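You operate a simulated robot arm through the tools that you are given. There is no shell and no other tool. Be economical: measure what you need, move in short steps, check, and stop when the job is done.

You are at the controls of a simulated two-armed robot. One attempt, no reset.

Task
Free the green lock, hold the locator and set the card's height.
Fine: then press the green lock down and stand the locator on the yellow outline.

The check looks at the end state, three seconds after you hand in, the way a careful person would. Anything else that was tipped, shoved, dropped, spilled or broken makes it a failure.

Robot
Two 7-joint arms with two-finger parallel grippers on one trunk, on a base that drives. Base frame: it is fixed to the floor where the robot stands at the start and does not move with it; the origin is under the middle of the robot, x ahead of it, y to its left, z up; the surface under the hand at the start is at about z = 0.8. Readings come in m, rad, newtons and seconds.
The left shoulder is at the start at [0.062, 0.197, 1.079], the right one opposite. With the tool pointing down near the work surface each hand reaches from about 0.3 to 0.72 m from the robot's upright axis, wherever it stands, measured 20 degrees to its own side. Places, roughly: green lock of the red locator [0.5, 0.1, 0.8]; knob of the red locator [0.5, 0, 0.9]; yellow outline [0.5, -0.4, 0.8]. Payload 1.57 kg a hand.
Tool frame (each hand has its own): the origin (TCP) lies between the finger pads and is the grasp point; the fingertips stand 0.03 m ahead of it; z points along the fingers, y is the line along which they close. Largest opening 0.11 m; finger width 0.024, thickness 0.012; the body of the gripper, 0.048 by 0.112 m, starts 0.078 m behind the TCP.
Orientation is that of the tool frame in the base frame, as a unit quaternion [x, y, z, w]. With the fingers straight down and closing along the base's y, the tool's x points along the base's -x, its y along +y and its z along -z.

Tools
- The arms move only by the tool jog_arm. It takes "left_targets", "right_targets" or both (then of equal length, played together; a hand with none holds still); each is a list of rows, each a list of 7 numbers: the shift along the tool's x, y, z in m, then the turn, a rotation vector about the tool's x, y, z in rad, then the gripper command, from -1 (shut) to 1 (fully open), values between in proportion. In form: [[tx, ty, tz, rx, ry, rz, jaw], ...]. A call has 1 to 10 rows; each row shifts and turns the commanded pose from where the row before left it, along the tool's axes as they then stand. A row lasts 0.2 s, in which the tool goes at most 0.05 m and 0.15 rad; a call with a longer step from one row to the next is refused whole, and so is a gripper value outside its range. A pose out of reach is approached as far as the arm can. The call stops where the force on the tool passes 50 N (or 10 N more than at its start, if that is more) or the arm is blocked; 0.2 s more then pass. Each finger travels about 0.072 m/s and halts on what it meets, pressing with about 25 N; the grip force reading is that of the motor and also rises with nothing between the fingers. The clock runs only during rows and for 0.2 s after the last one: add rows that do not move to give the fingers time. The reply holds the time, the measured pose of the TCP, the force on the tool along the base axes, the opening and the grip force, in the units named above and with some noise, with the torque about the TCP (base axes, N m) and any sound that the robot's microphone picked up.
- Cameras (640 x 400 px; columns grow to the right, rows downward): "scene" is now at [0.0943, -0.0265, 1.6502]; the picture's right is [-0.38, -0.92, 0.00], its down [-0.80, 0.33, -0.50] and it looks along [0.46, -0.19, -0.87] (base axes); focal length 248 px, centre (320, 200). "left" rides on the left gripper at [0.07, -0.016, -0.141] in its tool frame; the picture's right is [0.23, 0.97, 0.00], its down [-0.85, 0.20, -0.48] and it looks along [-0.47, 0.11, 0.88] (tool axes); focal length 222 px, centre (320, 200). "right" rides on the right gripper at [0.07, 0.016, -0.141] in its tool frame; the picture's right is [-0.23, 0.97, 0.00], its down [-0.85, -0.20, -0.48] and it looks along [-0.47, -0.11, 0.88] (tool axes); focal length 222 px, centre (320, 200). There is no depth. A picture from a camera that has moved, and an enlarged one, comes with that camera's place and axes in the base frame and with its lens.
- get_image(camera): a new picture of that camera. No time passes.
- lift_body(by): slides the trunk up (or, below 0, down) by that many m; the arms and the scene camera ride with it, the base frame stays. It gives what a move gives, with no picture.
- roll_base(legs): drives the robot by 1 to 6 legs, each [ahead, left, turn to the left] in m, m and rad, along the robot's own axes; the way and the turn of a leg run together, so that a leg with both is an arc; at most 1.5 m and 3.142 rad a leg. The arms and the cameras ride along, it lands a little off, and it stops where it bumps. It gives what a move gives.
- head_to(pan, tilt): turns the head with the scene camera to pan (to the left, within 1.501 rad either way) and tilt (down, from -0.506 to 1.204), counted from straight ahead of the robot. It gives what a move gives.
- close_up(camera, box): a new picture of the part [left, top, right, bottom] of that camera's present view, enlarged. No time passes.
- sign_off(): hands the job in; it is judged then, once.

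Work in short steps. Places have to be worked out from the pictures, the camera data and where the tool is seen: move nearer, look again, correct. Check each grasp and each placing, and mend what went wrong. You have 120 turns and 108 pictures in all, those below and enlarged ones among them. Open the grippers and draw the arms clear of the work before you hand the job in, unless the task says otherwise; then end with one line.

The tools are called as a command line: name --argument value ..., lists and objects as JSON in quotes. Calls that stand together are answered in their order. jog_arm: Moves the arms, as the interface text tells. Its arguments: {"type":"object","properties":{"left_targets":{"type":"array","items":{"type":"array","items":{"type":"number"}}},"right_targets":{"type":"array","items":{"type":"array","items":{"type":"number"}}}},"required":[]} The other tools are called the same way: lift_body (by) slides the trunk up or down; roll_base (legs) drives the base; head_to (pan, tilt) turns the head that bears the scene camera; get_image (camera) takes a picture; close_up (camera, box) takes an enlarged picture of a part of a camera's view; sign_off () hands the job in.

At the start:

```text
time_s: 0.0
left_tool_pos: [0.4485, 0.1956, 1.0576]
left_ee_rot: [0.0, 1.0, 0.0, -0.001]
left_force: [0.4, -0.1, -1.0]
left_ft_torque: [-0.05, -0.02, 0.03]
left_finger_gap: 0.1101
left_gripper_force: 0.0
right_tool_pos: [0.3579, -0.1288, 1.0929]
right_ee_rot: [-0.001, 1.0, 0.0, -0.001]
right_force: [0.5, 0.4, 0.3]
right_ft_torque: [0.04, -0.02, 0.01]
right_finger_gap: 0.1101
right_gripper_force: 0.1
trunk travel left (down, up): [-0.675, 0.315]
robot x, y, heading: [-0.0004, -0.0028, 0.003]
head pan, tilt: [-0.394, 1.049]
```

scene: 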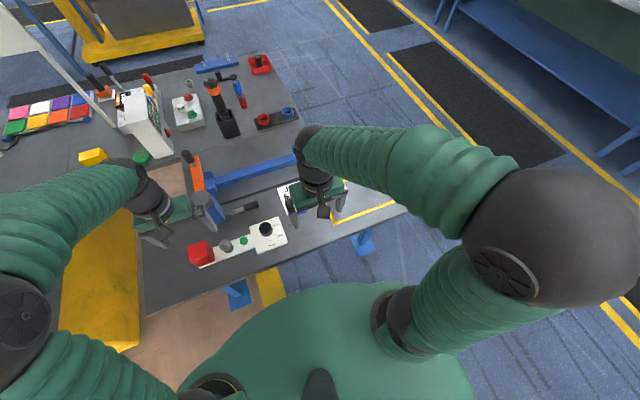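
right: 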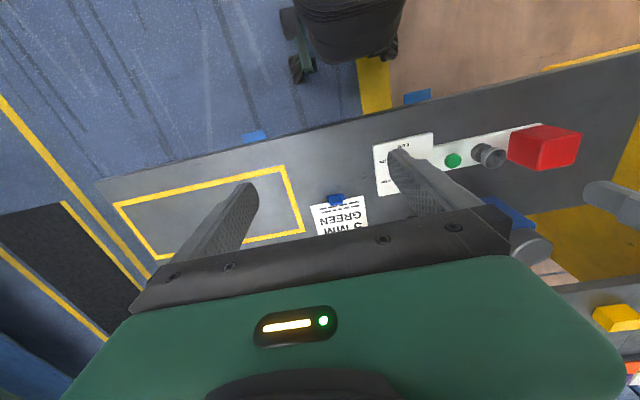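
left: 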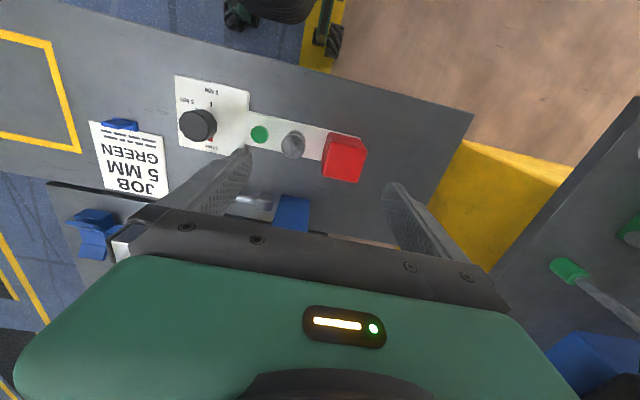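

The card reads "JOB 5 MM GREEN"; there is a panel with a dial, and a device with a red block. I'll enlarge these parts first.

close_up --camera "left" --box '[60, 60, 380, 260]'

close_up --camera "scene" --box '[120, 130, 360, 280]'

close_up --camera "right" --box '[300, 100, 620, 300]'

```text
2.00 times, centred on (220, 160) of left
camera zoom: at [0.3797, 0.1776, 1.2002], right [-0.23, 0.97, 0.0], down [0.86, 0.2, 0.48], along [0.47, 0.11, -0.88], focal length 444 px, centre (520, 280)
```

zoom: 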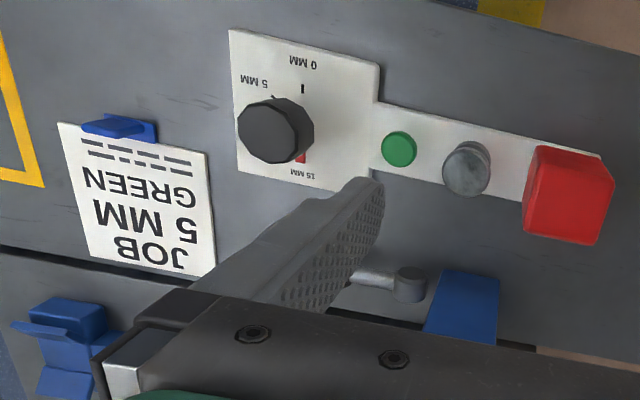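

```text
2.67 times, centred on (240, 205) of scene
camera zoom: at [0.0943, -0.0265, 1.6502], right [-0.38, -0.92, 0.0], down [-0.8, 0.33, -0.5], along [0.46, -0.19, -0.87], focal length 662 px, centre (533, 187)
```

zoom: 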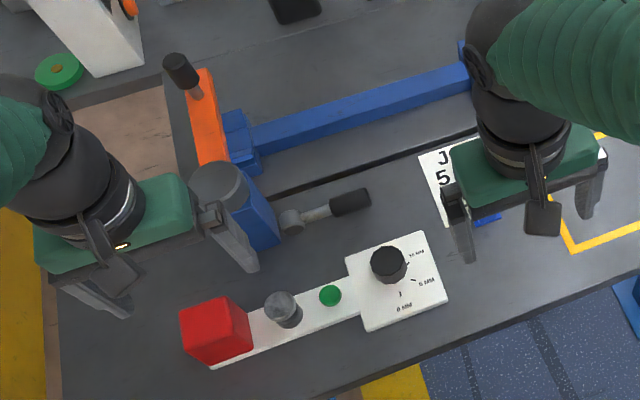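

```text
2.00 times, centred on (460, 200) of right
camera zoom: at [0.2877, -0.1112, 1.233], right [0.23, 0.97, 0.0], down [0.86, -0.2, 0.48], along [0.47, -0.11, -0.88], focal length 444 px, centre (40, 200)
```

zoom: 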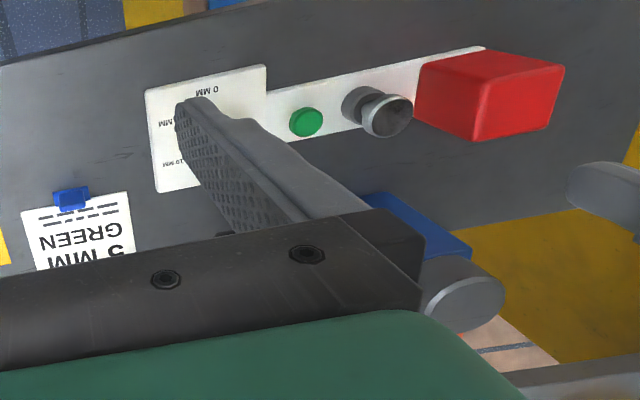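

The dial has 0/5/10-or-15 MM marks, then a green button, a grey post and a red block along +y. I'll point the head there for a sharper view.

head_to --pan 0.2 --tilt 1.05

close_up --camera "left" --box '[160, 65, 288, 145]'

get_image --camera "scene"

```text
time_s: 1.0
left_tool_pos: [0.4474, 0.1945, 1.0575]
left_ee_rot: [0.0, 1.0, -0.001, 0.0]
left_force: [-0.4, -0.7, -0.9]
left_ft_torque: [-0.01, 0.01, 0.01]
left_finger_gap: 0.1097
left_gripper_force: 0.0
right_tool_pos: [0.3581, -0.1281, 1.0923]
right_ee_rot: [0.0, 1.0, -0.002, 0.001]
right_force: [-0.1, 0.0, -0.2]
right_ft_torque: [-0.02, 0.0, -0.03]
right_finger_gap: 0.1099
right_gripper_force: 0.2
trunk travel left (down, up): [-0.675, 0.315]
robot x, y, heading: [0.0007, 0.0009, -0.002]
head pan, tilt: [0.201, 1.051]
```

```text
5.00 times, centred on (224, 105) of left
camera zoom: at [0.3789, 0.1777, 1.2005], right [-0.23, 0.97, 0.0], down [0.86, 0.2, 0.48], along [0.47, 0.11, -0.88], focal length 1111 px, centre (800, 675)
```

zoom: 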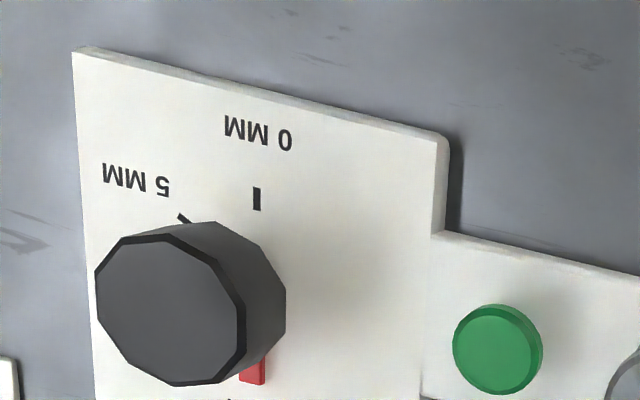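

```text
100 pictures are left
camera scene: at [0.0979, 0.0123, 1.6501], right [0.2, -0.98, 0.0], down [-0.85, -0.17, -0.5], along [0.49, 0.1, -0.87], focal length 248 px, centre (320, 200)
```

scene: 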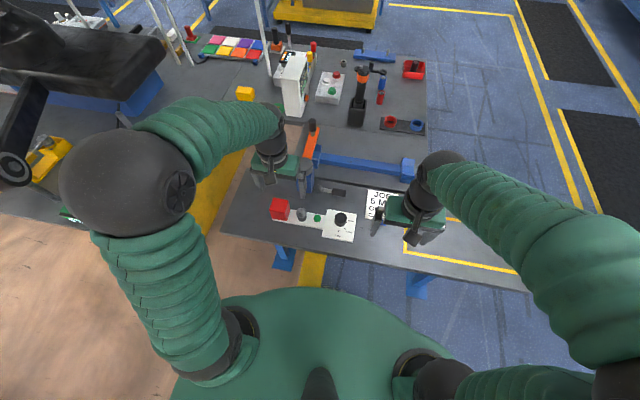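

Enlarging the locator from the scene camera to read dial, pointer and the post.

close_up --camera "scene" --box '[264, 190, 364, 252]'

close_up --camera "scene" --box '[220, 40, 440, 180]'

```text
6.40 times, centred on (314, 221) of scene
camera zoom: at [0.0979, 0.0123, 1.6501], right [0.2, -0.98, 0.0], down [-0.85, -0.17, -0.5], along [0.49, 0.1, -0.87], focal length 1590 px, centre (358, 66)
```

zoom: 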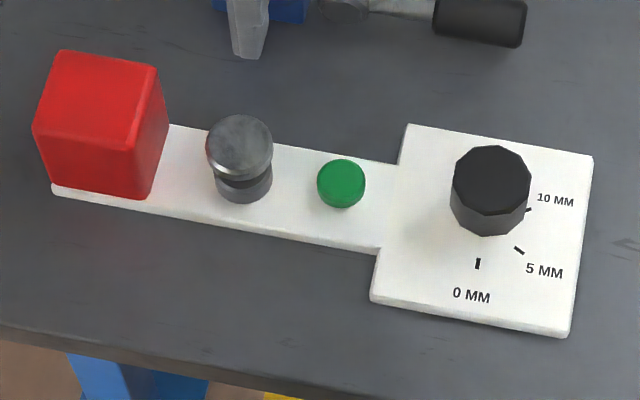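

```text
2.86 times, centred on (330, 110) of scene
camera zoom: at [0.0979, 0.0123, 1.6501], right [0.2, -0.98, 0.0], down [-0.85, -0.17, -0.5], along [0.49, 0.1, -0.87], focal length 710 px, centre (291, 457)
```

zoom: 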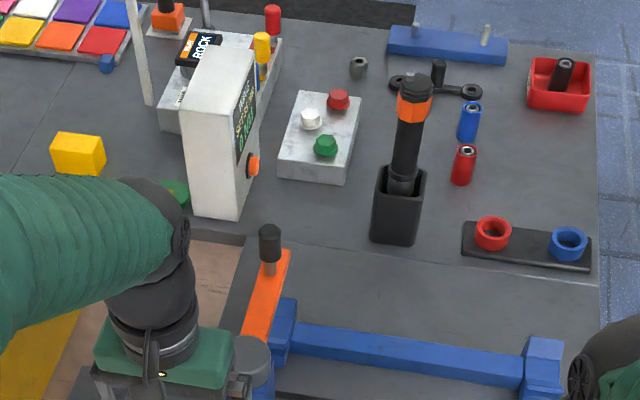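

I'll bring the left hand over the green button for a nearer look, and move the right hand out to its side.

jog_arm --left_targets '[[-0.01, -0.03, 0.02, 0, 0, 0, 1], [-0.01, -0.03, 0.02, 0, 0, 0, 1], [0, -0.035, 0.02, 0, 0, 0, 1], [0, 0, 0.02, 0, 0, 0, 1]]' --right_targets '[[0, -0.04, 0, 0, 0, 0, 1], [0, -0.04, 0, 0, 0, 0, 1], [0, -0.04, 0, 0, 0, 0, 1], [0, -0.04, 0, 0, 0, 0, 1]]'

get_image --camera "left"

get_image --camera "right"

```text
time_s: 2.0
left_tool_pos: [0.4689, 0.1007, 0.9774]
left_ee_rot: [0.0, 1.0, 0.001, 0.0]
left_force: [0.1, 0.1, 0.2]
left_ft_torque: [0.0, 0.03, 0.0]
left_finger_gap: 0.1099
left_gripper_force: 0.1
right_tool_pos: [0.3562, -0.291, 1.0927]
right_ee_rot: [0.001, 1.0, 0.001, -0.001]
right_force: [-0.4, 0.1, 0.0]
right_ft_torque: [-0.01, 0.02, -0.03]
right_finger_gap: 0.1103
right_gripper_force: 0.2
trunk travel left (down, up): [-0.675, 0.315]
robot x, y, heading: [-0.0043, -0.0002, 0.001]
head pan, tilt: [0.201, 1.051]
```

```text
97 pictures are left
camera left: at [0.4003, 0.0816, 1.1191], right [-0.23, 0.97, 0.0], down [0.86, 0.2, 0.48], along [0.47, 0.11, -0.88], focal length 222 px, centre (320, 200)
```

left: 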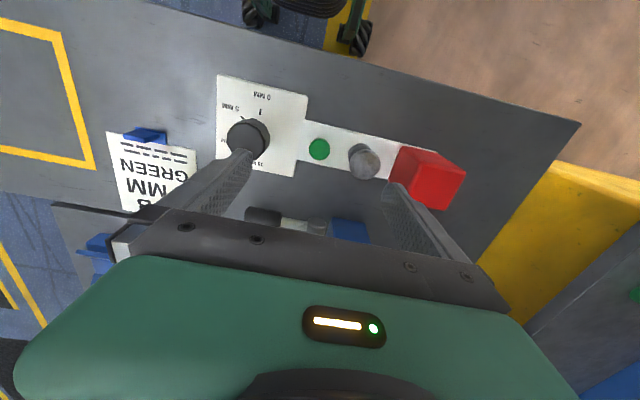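

```text
96 pictures are left
camera right: at [0.2856, -0.2741, 1.2329], right [0.23, 0.97, 0.0], down [0.86, -0.2, 0.48], along [0.46, -0.11, -0.88], focal length 222 px, centre (320, 200)
```

right: 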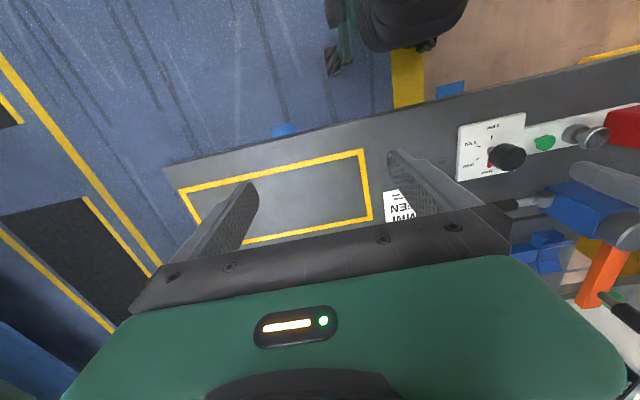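

Zooming in both views on the dial and the button.

close_up --camera "left" --box '[200, 70, 392, 190]'

close_up --camera "right" --box '[448, 90, 640, 210]'

```text
3.33 times, centred on (296, 130) of left
camera zoom: at [0.4003, 0.0816, 1.1191], right [-0.23, 0.97, 0.0], down [0.86, 0.2, 0.48], along [0.47, 0.11, -0.88], focal length 740 px, centre (400, 433)
```

zoom: 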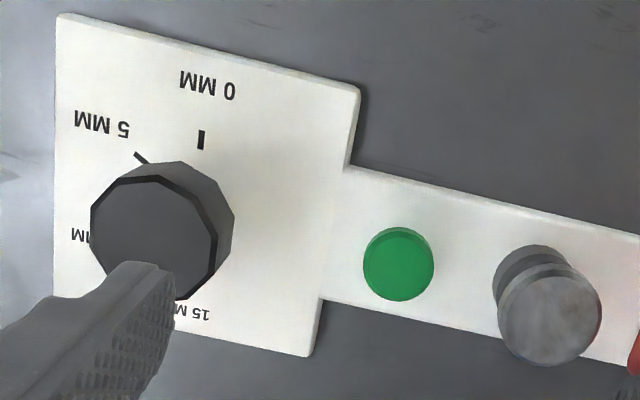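

```text
3.33 times, centred on (544, 150) of right
camera zoom: at [0.2856, -0.2741, 1.2329], right [0.23, 0.97, 0.0], down [0.86, -0.2, 0.48], along [0.46, -0.11, -0.88], focal length 740 px, centre (-427, 367)
```

zoom: 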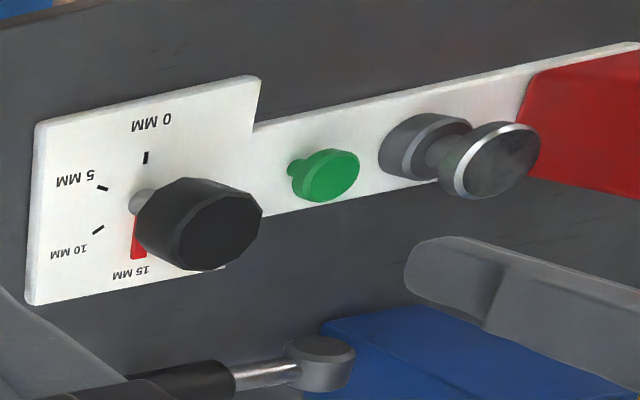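

Stereo from both hands: green cap ≈(0.479, 0.100, 0.828) on a stem, knob ≈(0.476, 0.016, top 0.868), grey mushroom post ≈(0.481, 0.159, top 0.85), plate top ≈0.81. The pointer is at 15 MM; 5 MM is 120° clockwise from above. I turn the left gripper 90° so it closes along x over the green cap.

jog_arm --left_targets '[[-0.01, 0, 0, 0, 0, 0.15, 0.5], [0, 0, 0, 0, 0, 0.15, 0], [0, 0, 0, 0, 0, 0.15, 0], [0, 0, 0, 0, 0, 0.15, 0], [0, 0, 0, 0, 0, 0.15, 0], [0, 0, 0, 0, 0, 0.15, 0], [0, 0, 0, 0, 0, 0.15, 0], [0, 0, 0, 0, 0, 0.15, 0], [0, 0, 0, 0, 0, 0.15, 0], [0, 0, 0, 0, 0, 0.15, 0]]'

jog_arm --left_targets '[[0, 0, 0.03, 0, 0, 0.07, 0], [0, 0, 0.02, 0, 0, 0, 0], [0, 0, 0, 0, 0, 0, 0]]'

get_image --camera "left"

get_image --camera "right"

```text
time_s: 4.2
left_tool_pos: [0.4783, 0.0999, 0.9789]
left_ee_rot: [0.682, 0.732, -0.001, 0.0]
left_force: [0.2, -0.8, 0.7]
left_ft_torque: [0.01, -0.06, -0.01]
left_finger_gap: 0.055
left_gripper_force: 0.0
right_tool_pos: [0.3567, -0.2891, 1.0933]
right_ee_rot: [0.0, 1.0, 0.0, -0.001]
right_force: [-0.2, -0.7, 0.2]
right_ft_torque: [-0.02, -0.01, 0.0]
right_finger_gap: 0.1099
right_gripper_force: 0.1
trunk travel left (down, up): [-0.675, 0.315]
robot x, y, heading: [0.0029, -0.0005, 0.0]
head pan, tilt: [0.201, 1.051]
```

```text
time_s: 5.0
left_tool_pos: [0.477, 0.0997, 0.9281]
left_ee_rot: [0.706, 0.708, 0.0, -0.001]
left_force: [-0.1, -0.6, 0.8]
left_ft_torque: [0.05, -0.05, 0.01]
left_finger_gap: 0.055
left_gripper_force: 0.1
right_tool_pos: [0.3551, -0.2903, 1.0933]
right_ee_rot: [0.0, 1.0, 0.0, 0.0]
right_force: [0.2, -0.5, 0.5]
right_ft_torque: [-0.02, 0.0, 0.03]
right_finger_gap: 0.1101
right_gripper_force: 0.1
trunk travel left (down, up): [-0.675, 0.315]
robot x, y, heading: [0.0011, 0.0004, -0.004]
head pan, tilt: [0.201, 1.051]
```

```text
93 pictures are left
camera left: at [0.4612, 0.1683, 1.0708], right [0.97, 0.23, 0.0], down [0.2, -0.86, 0.48], along [0.11, -0.47, -0.88], focal length 222 px, centre (320, 200)
```

left: 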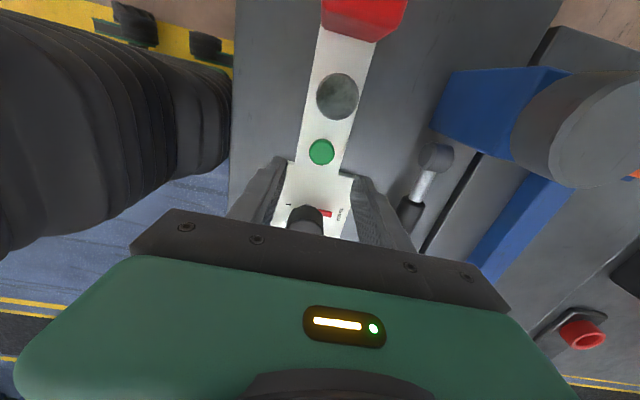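

```text
92 pictures are left
camera right: at [0.2841, -0.2724, 1.2337], right [0.23, 0.97, 0.0], down [0.85, -0.2, 0.48], along [0.47, -0.11, -0.88], focal length 222 px, centre (320, 200)
```

right: 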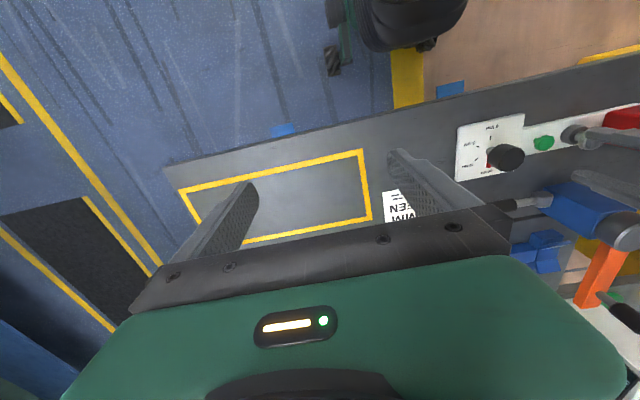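

The green cap checks out at (0.478, 0.0996). I lower straight to TCP z≈0.846 (tips ≈0.816) and close.

jog_arm --left_targets '[[0, 0.001, 0.04, 0, 0, 0, 0], [0, 0, 0.03, 0, 0, 0, 0], [0, 0, 0.011, 0, 0, 0, 0], [0, 0, 0, 0, 0, 0, 0]]'

close_up --camera "right" --box '[448, 90, 640, 210]'

close_up --camera "left" --box '[224, 60, 416, 240]'

```text
time_s: 6.0
left_tool_pos: [0.4808, 0.0978, 0.8493]
left_ee_rot: [0.706, 0.708, 0.0, 0.0]
left_force: [0.3, 0.0, -0.4]
left_ft_torque: [0.02, 0.05, -0.04]
left_finger_gap: 0.0551
left_gripper_force: 0.1
right_tool_pos: [0.3573, -0.2903, 1.0933]
right_ee_rot: [0.0, 1.0, -0.001, 0.0]
right_force: [0.3, -0.7, 0.1]
right_ft_torque: [-0.01, 0.03, 0.01]
right_finger_gap: 0.1098
right_gripper_force: 0.1
trunk travel left (down, up): [-0.675, 0.315]
robot x, y, heading: [-0.0019, -0.0045, -0.002]
head pan, tilt: [0.201, 1.051]
```

```text
3.33 times, centred on (544, 150) of right
camera zoom: at [0.2851, -0.2725, 1.2334], right [0.23, 0.97, 0.0], down [0.86, -0.2, 0.48], along [0.47, -0.11, -0.88], focal length 740 px, centre (-427, 367)
```

zoom: 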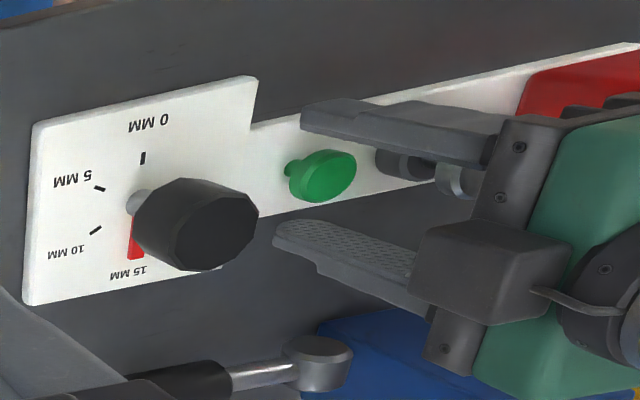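

```text
2.22 times, centred on (320, 150) of left
camera zoom: at [0.4639, 0.1677, 0.9912], right [0.97, 0.23, 0.0], down [0.2, -0.86, 0.48], along [0.11, -0.47, -0.88], focal length 494 px, centre (320, 311)
```

zoom: 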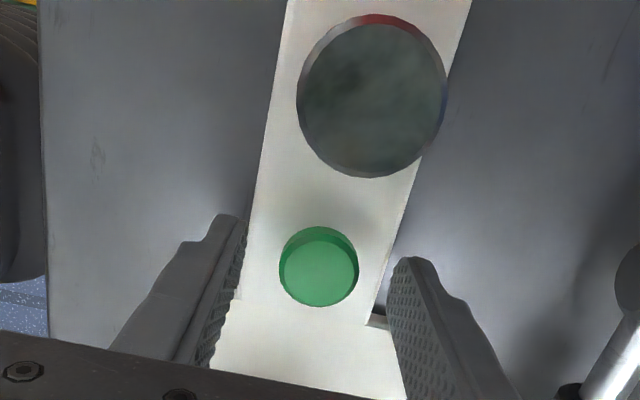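

Cap is centred at (0.480, 0.0975) between the fingers. Closing on it.

jog_arm --left_targets '[[0, 0, 0.003, 0, 0, 0, -0.3], [0, 0, 0, 0, 0, 0, -0.6], [0, 0, 0, 0, 0, 0, -0.8], [0, 0, 0, 0, 0, 0, -0.8]]'

close_up --camera "right" --box '[448, 90, 640, 210]'

```text
time_s: 7.0
left_tool_pos: [0.4786, 0.0983, 0.8457]
left_ee_rot: [0.706, 0.708, 0.0, 0.001]
left_force: [-0.7, -0.3, 1.7]
left_ft_torque: [0.09, 0.03, -0.04]
left_finger_gap: 0.0273
left_gripper_force: 25.5
right_tool_pos: [0.3559, -0.2902, 1.0938]
right_ee_rot: [-0.001, 1.0, -0.001, 0.0]
right_force: [0.3, -0.5, -0.1]
right_ft_torque: [0.0, -0.01, 0.01]
right_finger_gap: 0.1099
right_gripper_force: 0.1
trunk travel left (down, up): [-0.675, 0.315]
robot x, y, heading: [-0.0019, 0.0003, -0.004]
head pan, tilt: [0.201, 1.051]
```

```text
3.33 times, centred on (544, 150) of right
camera zoom: at [0.2845, -0.2725, 1.2335], right [0.23, 0.97, 0.0], down [0.86, -0.2, 0.48], along [0.47, -0.11, -0.88], focal length 740 px, centre (-427, 367)
```

zoom: 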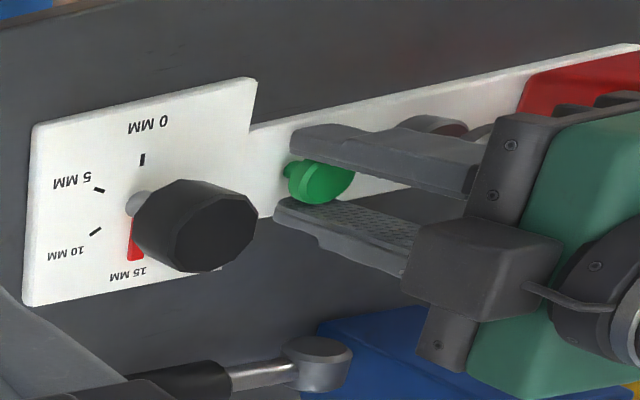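

Gripped at 27 mm. I pull up gently in small steps and watch the force.

jog_arm --left_targets '[[0, 0, -0.002, 0, 0, 0, -0.8], [0, 0, -0.002, 0, 0, 0, -0.8], [0, 0, -0.002, 0, 0, 0, -0.8]]'

close_up --camera "right" --box '[448, 90, 640, 210]'

```text
time_s: 7.8
left_tool_pos: [0.4797, 0.0994, 0.8513]
left_ee_rot: [0.706, 0.708, 0.0, 0.0]
left_force: [1.5, 0.2, 0.5]
left_ft_torque: [0.12, -0.01, -0.09]
left_finger_gap: 0.0273
left_gripper_force: 25.4
right_tool_pos: [0.3564, -0.2907, 1.0934]
right_ee_rot: [-0.001, 1.0, 0.0, 0.0]
right_force: [0.1, -0.3, 0.1]
right_ft_torque: [0.03, -0.03, 0.01]
right_finger_gap: 0.11
right_gripper_force: 0.1
trunk travel left (down, up): [-0.675, 0.315]
robot x, y, heading: [-0.0001, 0.0014, -0.0]
head pan, tilt: [0.201, 1.051]
```

```text
3.33 times, centred on (544, 150) of right
camera zoom: at [0.2852, -0.2724, 1.2334], right [0.23, 0.97, 0.0], down [0.86, -0.2, 0.48], along [0.47, -0.11, -0.88], focal length 740 px, centre (-427, 367)
```

zoom: 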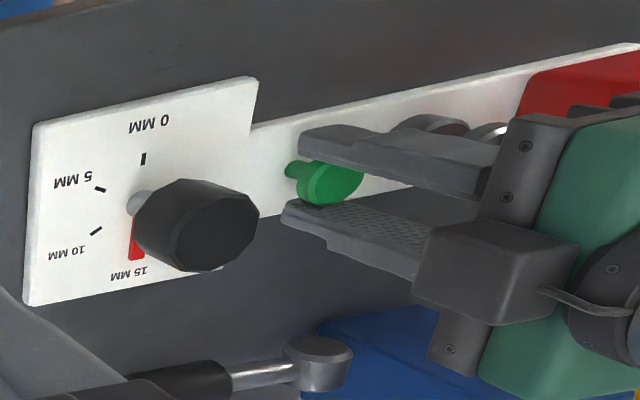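

The cap slid up 6 mm on its stem, plate still. Continue upward in small steps until it stops.

jog_arm --left_targets '[[0, 0, -0.002, 0, 0, 0, -0.8], [0, 0, -0.002, 0, 0, 0, -0.8], [0, 0, 0, 0, 0, 0, -0.8]]'

close_up --camera "right" --box '[448, 90, 640, 210]'

```text
time_s: 8.6
left_tool_pos: [0.4789, 0.0993, 0.8551]
left_ee_rot: [0.706, 0.708, 0.0, 0.0]
left_force: [-0.5, -0.1, 0.7]
left_ft_torque: [0.19, 0.02, 0.0]
left_finger_gap: 0.0275
left_gripper_force: 25.0
right_tool_pos: [0.3567, -0.2902, 1.0929]
right_ee_rot: [0.0, 1.0, 0.001, 0.0]
right_force: [0.2, 0.4, -0.8]
right_ft_torque: [0.04, 0.02, 0.0]
right_finger_gap: 0.1099
right_gripper_force: 0.0
trunk travel left (down, up): [-0.675, 0.315]
robot x, y, heading: [0.0014, 0.0012, 0.004]
head pan, tilt: [0.201, 1.051]
```

```text
3.33 times, centred on (544, 150) of right
camera zoom: at [0.285, -0.2724, 1.2334], right [0.23, 0.97, 0.0], down [0.86, -0.2, 0.48], along [0.47, -0.11, -0.88], focal length 740 px, centre (-427, 367)
```

zoom: 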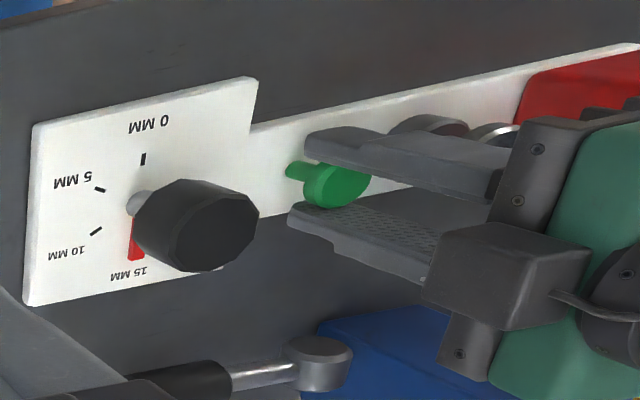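

Stem is still lengthening without resistance; a bit further.

jog_arm --left_targets '[[0, 0, -0.002, 0, 0, 0, -0.8], [0, 0, -0.002, 0, 0, 0, -0.8], [0, 0, -0.002, 0, 0, 0, -0.8]]'

close_up --camera "right" --box '[448, 90, 640, 210]'

```text
time_s: 9.4
left_tool_pos: [0.4786, 0.0994, 0.8592]
left_ee_rot: [0.706, 0.708, -0.001, -0.001]
left_force: [0.2, -1.2, -0.3]
left_ft_torque: [-0.15, 0.0, 0.01]
left_finger_gap: 0.0274
left_gripper_force: 25.1
right_tool_pos: [0.3554, -0.2898, 1.0932]
right_ee_rot: [0.0, 1.0, 0.0, 0.0]
right_force: [0.9, 0.6, -0.8]
right_ft_torque: [0.01, -0.03, 0.0]
right_finger_gap: 0.1099
right_gripper_force: 0.1
trunk travel left (down, up): [-0.675, 0.315]
robot x, y, heading: [0.0001, -0.0013, 0.004]
head pan, tilt: [0.201, 1.051]
```

```text
3.33 times, centred on (544, 150) of right
camera zoom: at [0.2853, -0.2723, 1.2333], right [0.23, 0.97, 0.0], down [0.86, -0.2, 0.48], along [0.47, -0.11, -0.88], focal length 740 px, centre (-427, 367)
```

zoom: 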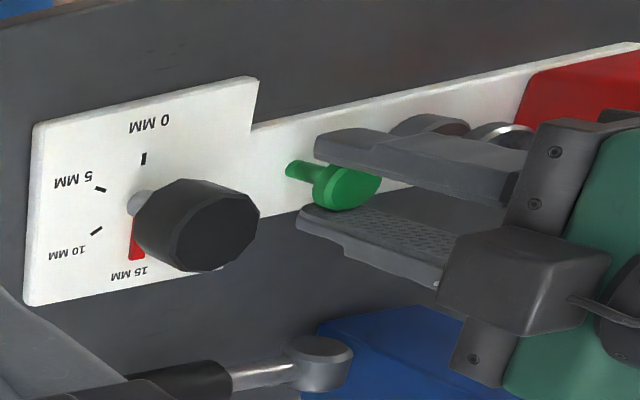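

Up 13–15 mm so far, nearly no force. Two more small steps to find the stop.

jog_arm --left_targets '[[0, 0, -0.002, 0, 0, 0, -0.8], [0, 0, -0.002, 0, 0, 0, -0.8], [0, 0, 0, 0, 0, 0, -0.8]]'

close_up --camera "right" --box '[448, 90, 640, 210]'

```text
time_s: 10.2
left_tool_pos: [0.4799, 0.0998, 0.8636]
left_ee_rot: [0.706, 0.708, 0.001, 0.0]
left_force: [0.3, -0.1, -3.0]
left_ft_torque: [-0.12, 0.02, 0.01]
left_finger_gap: 0.0276
left_gripper_force: 25.1
right_tool_pos: [0.3571, -0.2893, 1.0928]
right_ee_rot: [0.0, 1.0, 0.0, 0.0]
right_force: [0.7, 0.6, 0.9]
right_ft_torque: [0.0, 0.01, 0.01]
right_finger_gap: 0.11
right_gripper_force: 0.0
trunk travel left (down, up): [-0.675, 0.315]
robot x, y, heading: [-0.0005, 0.0009, -0.001]
head pan, tilt: [0.201, 1.051]
```

```text
3.33 times, centred on (544, 150) of right
camera zoom: at [0.2853, -0.2722, 1.2334], right [0.23, 0.97, 0.0], down [0.86, -0.2, 0.48], along [0.47, -0.11, -0.88], focal length 740 px, centre (-427, 367)
```

zoom: 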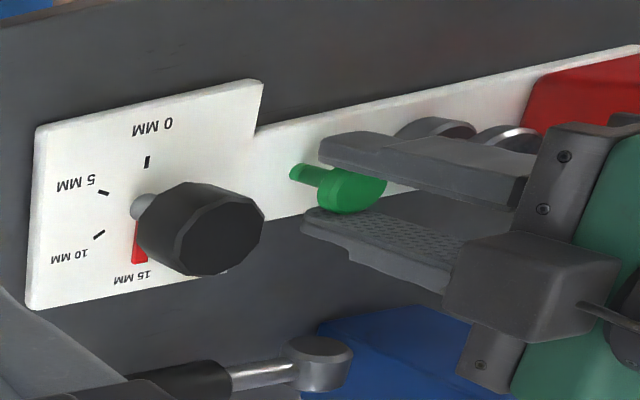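

Now the whole plate begins to lift (−3 N): the lock is at its stop. I go back down 3 mm, release, and see if it stays up.

jog_arm --left_targets '[[0, 0, 0.003, 0, 0, 0, -0.8], [0, 0, 0, 0, 0, 0, -0.4], [0, 0, 0, 0, 0, 0, 0], [0, 0, 0, 0, 0, 0, 0], [0, 0, -0.04, 0, 0, 0, 0], [0, 0, -0.03, 0, 0, 0, 0]]'

close_up --camera "right" --box '[448, 90, 640, 210]'

get_image --camera "left"

```text
time_s: 11.6
left_tool_pos: [0.4774, 0.0993, 0.9315]
left_ee_rot: [0.707, 0.708, 0.0, 0.001]
left_force: [-0.7, 0.4, 0.5]
left_ft_torque: [-0.02, -0.04, 0.03]
left_finger_gap: 0.055
left_gripper_force: 0.1
right_tool_pos: [0.3549, -0.2901, 1.0929]
right_ee_rot: [0.001, 1.0, -0.001, 0.0]
right_force: [-1.0, 0.2, -0.5]
right_ft_torque: [-0.01, -0.04, 0.02]
right_finger_gap: 0.11
right_gripper_force: 0.0
trunk travel left (down, up): [-0.675, 0.315]
robot x, y, heading: [0.0034, 0.0016, -0.002]
head pan, tilt: [0.201, 1.051]
```

```text
3.33 times, centred on (544, 150) of right
camera zoom: at [0.2839, -0.2724, 1.2336], right [0.23, 0.97, 0.0], down [0.85, -0.2, 0.48], along [0.47, -0.11, -0.88], focal length 740 px, centre (-427, 367)
```

zoom: 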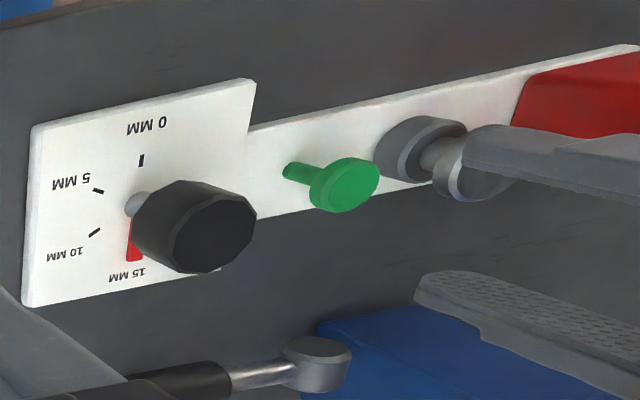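

```text
83 pictures are left
camera left: at [0.4623, 0.1675, 1.074], right [0.97, 0.23, 0.0], down [0.2, -0.86, 0.48], along [0.11, -0.47, -0.88], focal length 222 px, centre (320, 200)
```

left: 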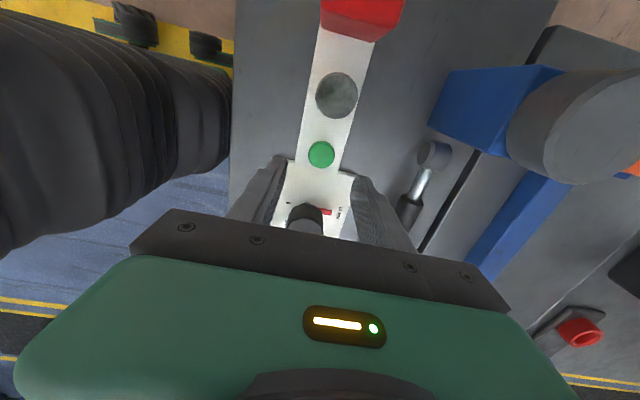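

The lock stays up by itself (≈15 mm). Next the left hand goes over the grey post (0.481, 0.159) and grips it to hold the locator.

jog_arm --left_targets '[[0.03, 0.003, 0, 0, 0, 0, 0.1], [0.03, 0, 0, 0, 0, 0, 0.1], [0, 0, 0.03, 0, 0, 0, 0.1], [0, 0, 0.03, 0, 0, 0, 0.1], [0, 0, 0.02, 0, 0, 0, 0.1], [0, 0, 0, 0, 0, 0, 0.1]]'

get_image --camera "left"

close_up --camera "scene" --box '[244, 160, 384, 250]'

```text
time_s: 13.0
left_tool_pos: [0.4799, 0.1593, 0.8506]
left_ee_rot: [0.706, 0.708, 0.0, 0.0]
left_force: [0.1, 0.1, -0.9]
left_ft_torque: [-0.01, 0.0, -0.01]
left_finger_gap: 0.0605
left_gripper_force: 0.0
right_tool_pos: [0.3571, -0.29, 1.0927]
right_ee_rot: [0.0, 1.0, 0.0, -0.001]
right_force: [0.4, -0.4, -0.1]
right_ft_torque: [0.01, 0.01, 0.02]
right_finger_gap: 0.1101
right_gripper_force: 0.0
trunk travel left (down, up): [-0.675, 0.315]
robot x, y, heading: [-0.0014, -0.0017, -0.001]
head pan, tilt: [0.201, 1.051]
```

```text
82 pictures are left
camera left: at [0.4653, 0.2267, 0.9929], right [0.97, 0.23, 0.0], down [0.2, -0.85, 0.48], along [0.11, -0.47, -0.88], focal length 222 px, centre (320, 200)
```

left: 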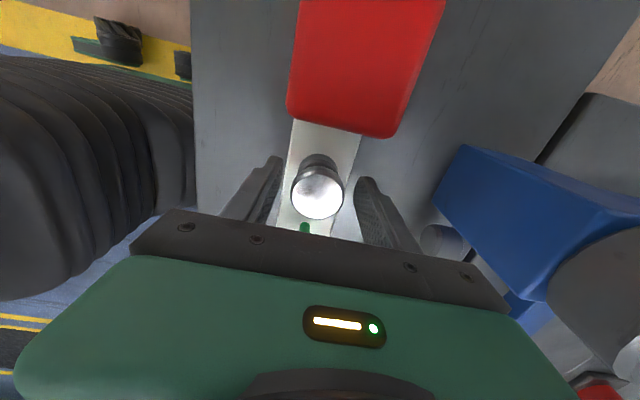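

```text
4.44 times, centred on (314, 205) of scene
camera zoom: at [0.0985, 0.0118, 1.6501], right [0.2, -0.98, 0.0], down [-0.85, -0.17, -0.5], along [0.49, 0.1, -0.87], focal length 1104 px, centre (347, 178)
```

zoom: 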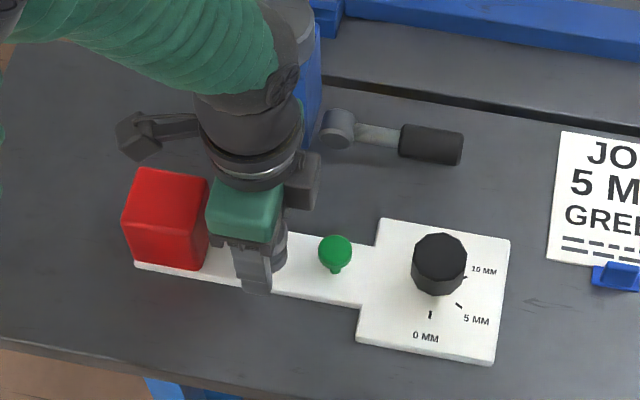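

Post cap reads (0.479, 0.158), centred between the fingers. Gripping it.

jog_arm --left_targets '[[-0.001, 0, 0, 0, 0, 0, -0.3], [0, 0, 0, 0, 0, 0, -0.7], [0, 0, 0, 0, 0, 0, -0.7]]' --right_targets '[[-0.03, 0, 0, 0, 0, -0.15, 0.6], [0, 0, 0, 0, 0, -0.15, 0.4], [0, 0, 0, 0, 0, -0.15, 0.3]]'

jog_arm --right_targets '[[0, 0, 0, 0, 0, -0.15, 0.3], [0, 0, 0, 0, 0, -0.15, 0.3], [0, 0, 0, 0, 0, -0.15, 0.3], [0, 0, 0, 0, 0, -0.15, 0.3], [0, 0, 0, 0, 0, -0.15, 0.3]]'

```text
time_s: 13.8
left_tool_pos: [0.4809, 0.1572, 0.8495]
left_ee_rot: [0.706, 0.708, 0.0, -0.001]
left_force: [-1.0, 0.0, -0.2]
left_ft_torque: [0.12, 0.01, 0.07]
left_finger_gap: 0.0377
left_gripper_force: 25.4
right_tool_pos: [0.3879, -0.2886, 1.0923]
right_ee_rot: [-0.224, 0.975, 0.001, 0.0]
right_force: [-0.8, -0.1, -1.0]
right_ft_torque: [-0.01, 0.0, 0.04]
right_finger_gap: 0.0714
right_gripper_force: 0.0
trunk travel left (down, up): [-0.675, 0.315]
robot x, y, heading: [-0.0018, 0.001, -0.001]
head pan, tilt: [0.201, 1.051]
```

```text
time_s: 15.0
left_tool_pos: [0.4809, 0.158, 0.8508]
left_ee_rot: [0.706, 0.708, 0.001, 0.0]
left_force: [-0.3, 0.2, -0.9]
left_ft_torque: [0.08, -0.01, 0.0]
left_finger_gap: 0.0371
left_gripper_force: 25.3
right_tool_pos: [0.3876, -0.2893, 1.0922]
right_ee_rot: [-0.566, 0.824, 0.0, 0.0]
right_force: [0.6, 0.0, -0.7]
right_ft_torque: [-0.01, -0.03, -0.01]
right_finger_gap: 0.0715
right_gripper_force: 0.0
trunk travel left (down, up): [-0.675, 0.315]
robot x, y, heading: [0.0003, -0.0008, 0.002]
head pan, tilt: [0.201, 1.051]
```

Locator held (37 mm grip, no load). I bring the right hand over the knob at ≈(0.478, 0.017), still high.

jog_arm --right_targets '[[-0.0395, 0.0035, 0, 0, 0, 0, 0.3], [-0.0395, 0.0035, 0, 0, 0, 0, 0.3], [-0.0395, 0.0035, 0, 0, 0, 0, 0.3], [-0.0395, 0.0035, 0, 0, 0, 0, 0.3], [-0.0395, 0.0035, 0, 0, 0, 0, 0.3], [-0.0395, 0.0035, 0, 0, 0, 0, 0.3], [-0.0395, 0.0035, 0, 0, 0, 0, 0.3], [-0.0395, 0.0035, 0, 0, 0, 0, 0.3], [0, 0, 0.045, 0, 0, 0, 0.3], [0, 0, 0.045, 0, 0, 0, 0.3]]'

get_image --camera "right"

get_image --camera "scene"

```text
time_s: 17.2
left_tool_pos: [0.4815, 0.1584, 0.85]
left_ee_rot: [0.706, 0.708, 0.0, 0.001]
left_force: [0.6, 0.5, 1.1]
left_ft_torque: [0.21, -0.04, -0.01]
left_finger_gap: 0.0372
left_gripper_force: 25.3
right_tool_pos: [0.4756, 0.016, 1.0048]
right_ee_rot: [-0.564, 0.826, -0.001, -0.001]
right_force: [-0.3, 0.0, -0.1]
right_ft_torque: [0.01, 0.03, 0.0]
right_finger_gap: 0.0713
right_gripper_force: 0.0
trunk travel left (down, up): [-0.675, 0.315]
robot x, y, heading: [0.0005, 0.0017, 0.001]
head pan, tilt: [0.201, 1.051]
```

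```text
80 pictures are left
camera right: at [0.4348, -0.0411, 1.1444], right [-0.83, 0.56, 0.0], down [0.5, 0.73, 0.48], along [0.27, 0.39, -0.88], focal length 222 px, centre (320, 200)
```

right: 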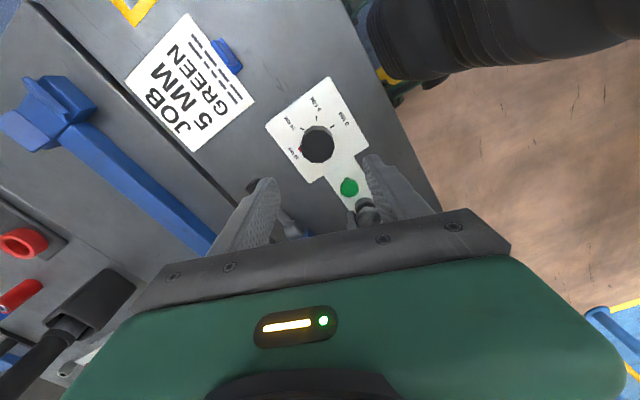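

```text
79 pictures are left
camera scene: at [0.1004, 0.0134, 1.65], right [0.2, -0.98, 0.0], down [-0.85, -0.17, -0.49], along [0.48, 0.1, -0.87], focal length 248 px, centre (320, 200)
```

scene: 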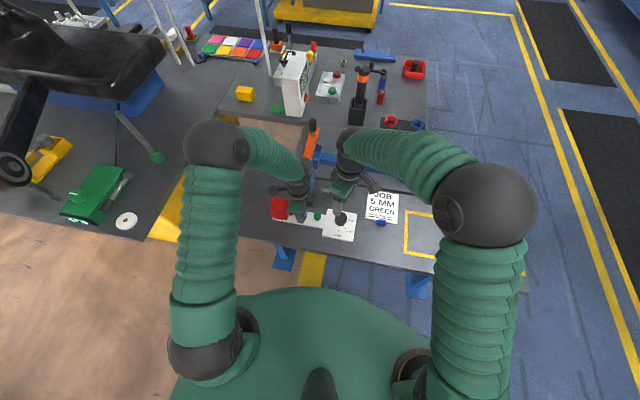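

Knob top measured at (0.475, 0.017), right under the right TCP. I lower to z≈0.86, fingers clear of the plate.

jog_arm --right_targets '[[0, 0, 0.045, 0, 0, 0, 0.3], [0, 0, 0.045, 0, 0, 0, 0.3], [0, 0, 0.035, 0, 0, 0, 0.3], [0, 0, 0.018, 0, 0, 0, 0.3], [0, 0, 0, 0, 0, 0, 0.3]]'

get_image --camera "right"

close_up --camera "scene" --box '[244, 160, 384, 250]'

```text
time_s: 18.4
left_tool_pos: [0.4804, 0.1587, 0.8517]
left_ee_rot: [0.706, 0.708, 0.0, 0.001]
left_force: [0.8, -0.2, 0.6]
left_ft_torque: [0.03, -0.06, -0.02]
left_finger_gap: 0.0373
left_gripper_force: 25.1
right_tool_pos: [0.4756, 0.017, 0.859]
right_ee_rot: [-0.564, 0.826, 0.0, -0.001]
right_force: [-0.4, 1.0, -0.6]
right_ft_torque: [0.01, 0.01, -0.01]
right_finger_gap: 0.0715
right_gripper_force: 0.0
trunk travel left (down, up): [-0.675, 0.315]
robot x, y, heading: [0.0016, 0.0006, -0.002]
head pan, tilt: [0.201, 1.051]
```

```text
78 pictures are left
camera right: at [0.4346, -0.0414, 1.0003], right [-0.83, 0.56, 0.0], down [0.5, 0.72, 0.48], along [0.27, 0.39, -0.88], focal length 222 px, centre (320, 200)
```

right: 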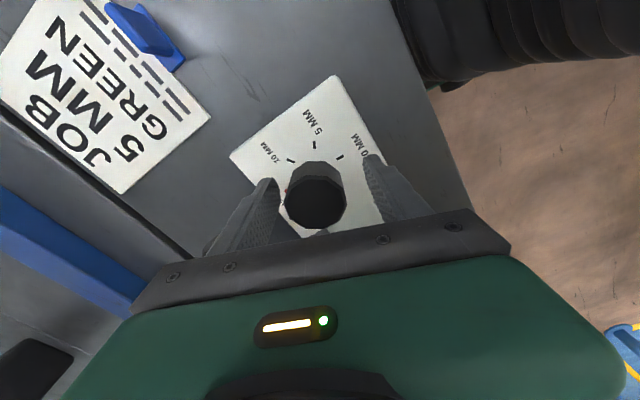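

```text
4.44 times, centred on (314, 205) of scene
camera zoom: at [0.1002, 0.0134, 1.6499], right [0.2, -0.98, 0.0], down [-0.85, -0.17, -0.49], along [0.48, 0.1, -0.87], focal length 1104 px, centre (347, 178)
```

zoom: 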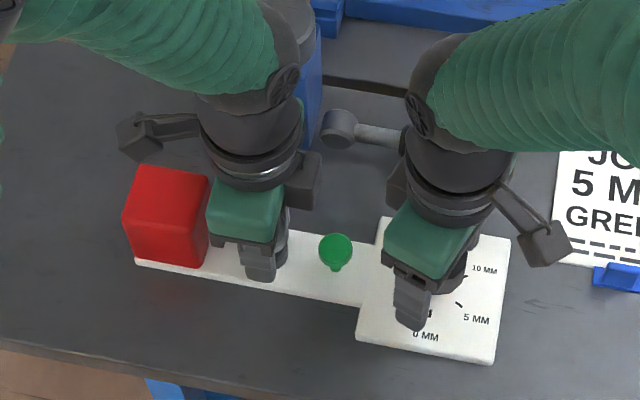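

Knob is centred between the fingers. Close, then a first small turn (+0.3 rad) to check it follows.

jog_arm --right_targets '[[0, 0, 0, 0, 0, 0, 0], [0, 0, 0, 0, 0, 0, -0.6], [0, 0, 0, 0, 0, 0, -0.6], [0, 0, 0, 0, 0, 0.1, -0.6], [0, 0, 0, 0, 0, 0.1, -0.6], [0, 0, 0, 0, 0, 0.1, -0.6]]'

close_up --camera "right" --box '[200, 60, 440, 240]'

```text
time_s: 19.8
left_tool_pos: [0.4814, 0.1586, 0.8507]
left_ee_rot: [0.706, 0.708, 0.001, 0.002]
left_force: [4.5, 5.0, -8.5]
left_ft_torque: [0.37, 0.08, 0.16]
left_finger_gap: 0.0375
left_gripper_force: 25.3
right_tool_pos: [0.4759, 0.0165, 0.8607]
right_ee_rot: [-0.434, 0.901, 0.0, 0.0]
right_force: [-8.0, -5.3, 15.9]
right_ft_torque: [0.44, 0.14, 0.26]
right_finger_gap: 0.0428
right_gripper_force: 24.8
trunk travel left (down, up): [-0.675, 0.315]
robot x, y, heading: [0.0002, -0.0022, 0.002]
head pan, tilt: [0.201, 1.051]
```

```text
2.22 times, centred on (320, 150) of right
camera zoom: at [0.4183, -0.0265, 1.001], right [-0.62, 0.78, 0.0], down [0.69, 0.55, 0.48], along [0.37, 0.29, -0.88], focal length 494 px, centre (320, 311)
```

zoom: 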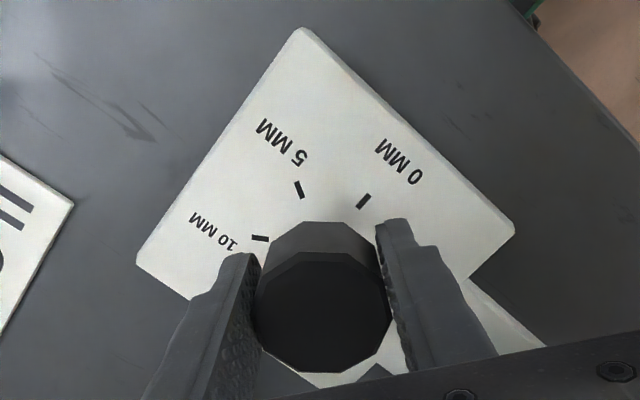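

The fingers follow, but there is a vertical load of +16 N on the right and −8.5 N on the left. I look from the scene before turning further.

close_up --camera "scene" --box '[244, 160, 384, 250]'

get_image --camera "left"

jog_arm --right_targets '[[0, 0, 0, 0, 0, 0, -0.6]]'

```text
4.44 times, centred on (314, 205) of scene
camera zoom: at [0.0983, 0.0139, 1.6501], right [0.2, -0.98, 0.0], down [-0.85, -0.17, -0.5], along [0.49, 0.1, -0.87], focal length 1104 px, centre (347, 178)
```

zoom: 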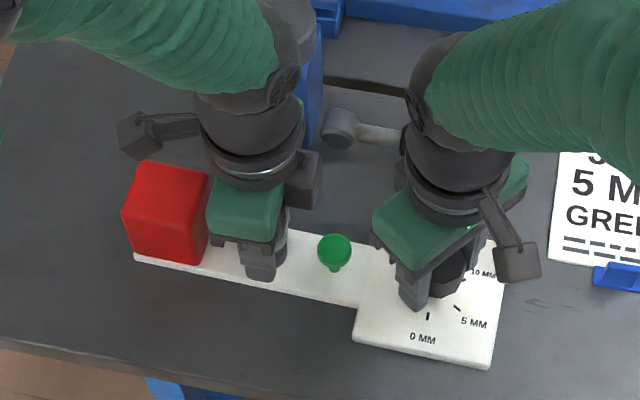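

```text
74 pictures are left
camera left: at [0.4653, 0.2277, 0.9933], right [0.97, 0.23, 0.0], down [0.2, -0.85, 0.48], along [0.11, -0.47, -0.88], focal length 222 px, centre (320, 200)
```

left: 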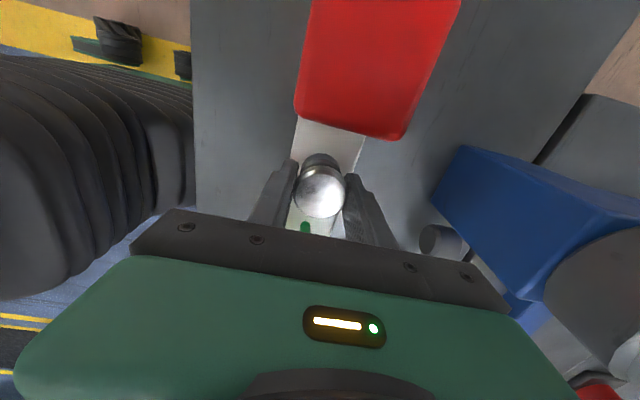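

```text
time_s: 20.2
left_tool_pos: [0.4806, 0.1595, 0.8525]
left_ee_rot: [0.706, 0.708, 0.001, 0.001]
left_force: [5.3, 5.8, -8.3]
left_ft_torque: [0.13, 0.09, 0.27]
left_finger_gap: 0.0373
left_gripper_force: 25.5
right_tool_pos: [0.4759, 0.0161, 0.8608]
right_ee_rot: [-0.434, 0.901, 0.0, 0.0]
right_force: [-8.4, -5.3, 15.8]
right_ft_torque: [0.29, 0.39, 0.05]
right_finger_gap: 0.0426
right_gripper_force: 24.5
trunk travel left (down, up): [-0.675, 0.315]
robot x, y, heading: [-0.002, -0.0002, 0.002]
head pan, tilt: [0.201, 1.051]
```

Locator yawed a hair and force is steady. I relieve the right hand upward by 1 mm to see how the vertical load responds.

jog_arm --right_targets '[[0, 0, -0.001, 0, 0, 0, -0.6], [0, 0, 0, 0, 0, 0, -0.6]]'

```text
time_s: 20.8
left_tool_pos: [0.4812, 0.1584, 0.8517]
left_ee_rot: [0.707, 0.707, -0.001, 0.001]
left_force: [0.1, 5.0, 2.1]
left_ft_torque: [-0.66, 0.08, -0.09]
left_finger_gap: 0.0375
left_gripper_force: 25.3
right_tool_pos: [0.4755, 0.0173, 0.8599]
right_ee_rot: [-0.434, 0.901, 0.0, 0.0]
right_force: [-2.1, -3.7, 0.7]
right_ft_torque: [-0.29, 0.3, -0.06]
right_finger_gap: 0.0427
right_gripper_force: 25.2
trunk travel left (down, up): [-0.675, 0.315]
robot x, y, heading: [0.0006, -0.0021, -0.004]
head pan, tilt: [0.201, 1.051]
```

Load gone. Turn another 0.3 rad and read the forces.

jog_arm --right_targets '[[0, 0, 0, 0, 0, 0.1, -0.6], [0, 0, 0, 0, 0, 0.1, -0.6], [0, 0, 0, 0, 0, 0.1, -0.6], [0, 0, 0, 0, 0, 0, -0.6]]'

close_up --camera "scene" --box '[244, 160, 384, 250]'

close_up --camera "right" --box '[200, 60, 440, 240]'

```text
time_s: 21.8
left_tool_pos: [0.4823, 0.1579, 0.8493]
left_ee_rot: [0.706, 0.708, -0.001, 0.0]
left_force: [3.9, 3.0, -10.2]
left_ft_torque: [0.3, -0.11, 0.32]
left_finger_gap: 0.0371
left_gripper_force: 24.8
right_tool_pos: [0.4767, 0.0172, 0.8604]
right_ee_rot: [-0.295, 0.955, 0.0, 0.0]
right_force: [-4.1, -3.5, 6.1]
right_ft_torque: [0.67, 0.16, 0.16]
right_finger_gap: 0.0428
right_gripper_force: 24.9
trunk travel left (down, up): [-0.675, 0.315]
robot x, y, heading: [0.0007, 0.0007, -0.001]
head pan, tilt: [0.201, 1.051]
```

```text
4.44 times, centred on (314, 205) of scene
camera zoom: at [0.1004, 0.0136, 1.6499], right [0.2, -0.98, 0.0], down [-0.85, -0.17, -0.49], along [0.48, 0.1, -0.87], focal length 1104 px, centre (347, 178)
```

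zoom: 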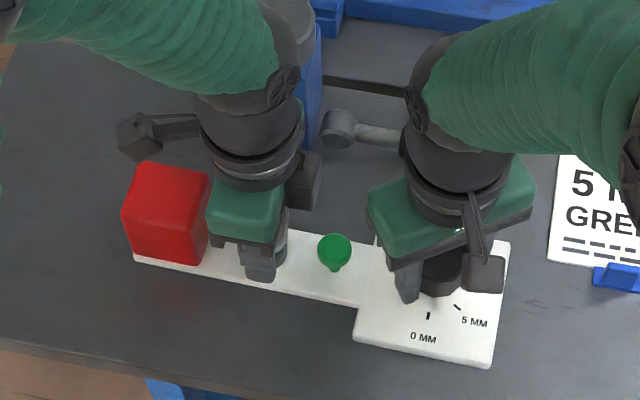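

```text
2.22 times, centred on (320, 150) of right
camera zoom: at [0.4083, -0.0079, 1.0012], right [-0.36, 0.93, 0.0], down [0.82, 0.32, 0.48], along [0.45, 0.17, -0.88], focal length 494 px, centre (320, 311)
```

zoom: 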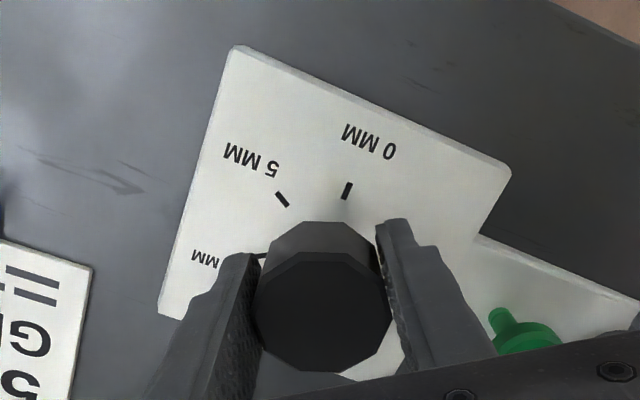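

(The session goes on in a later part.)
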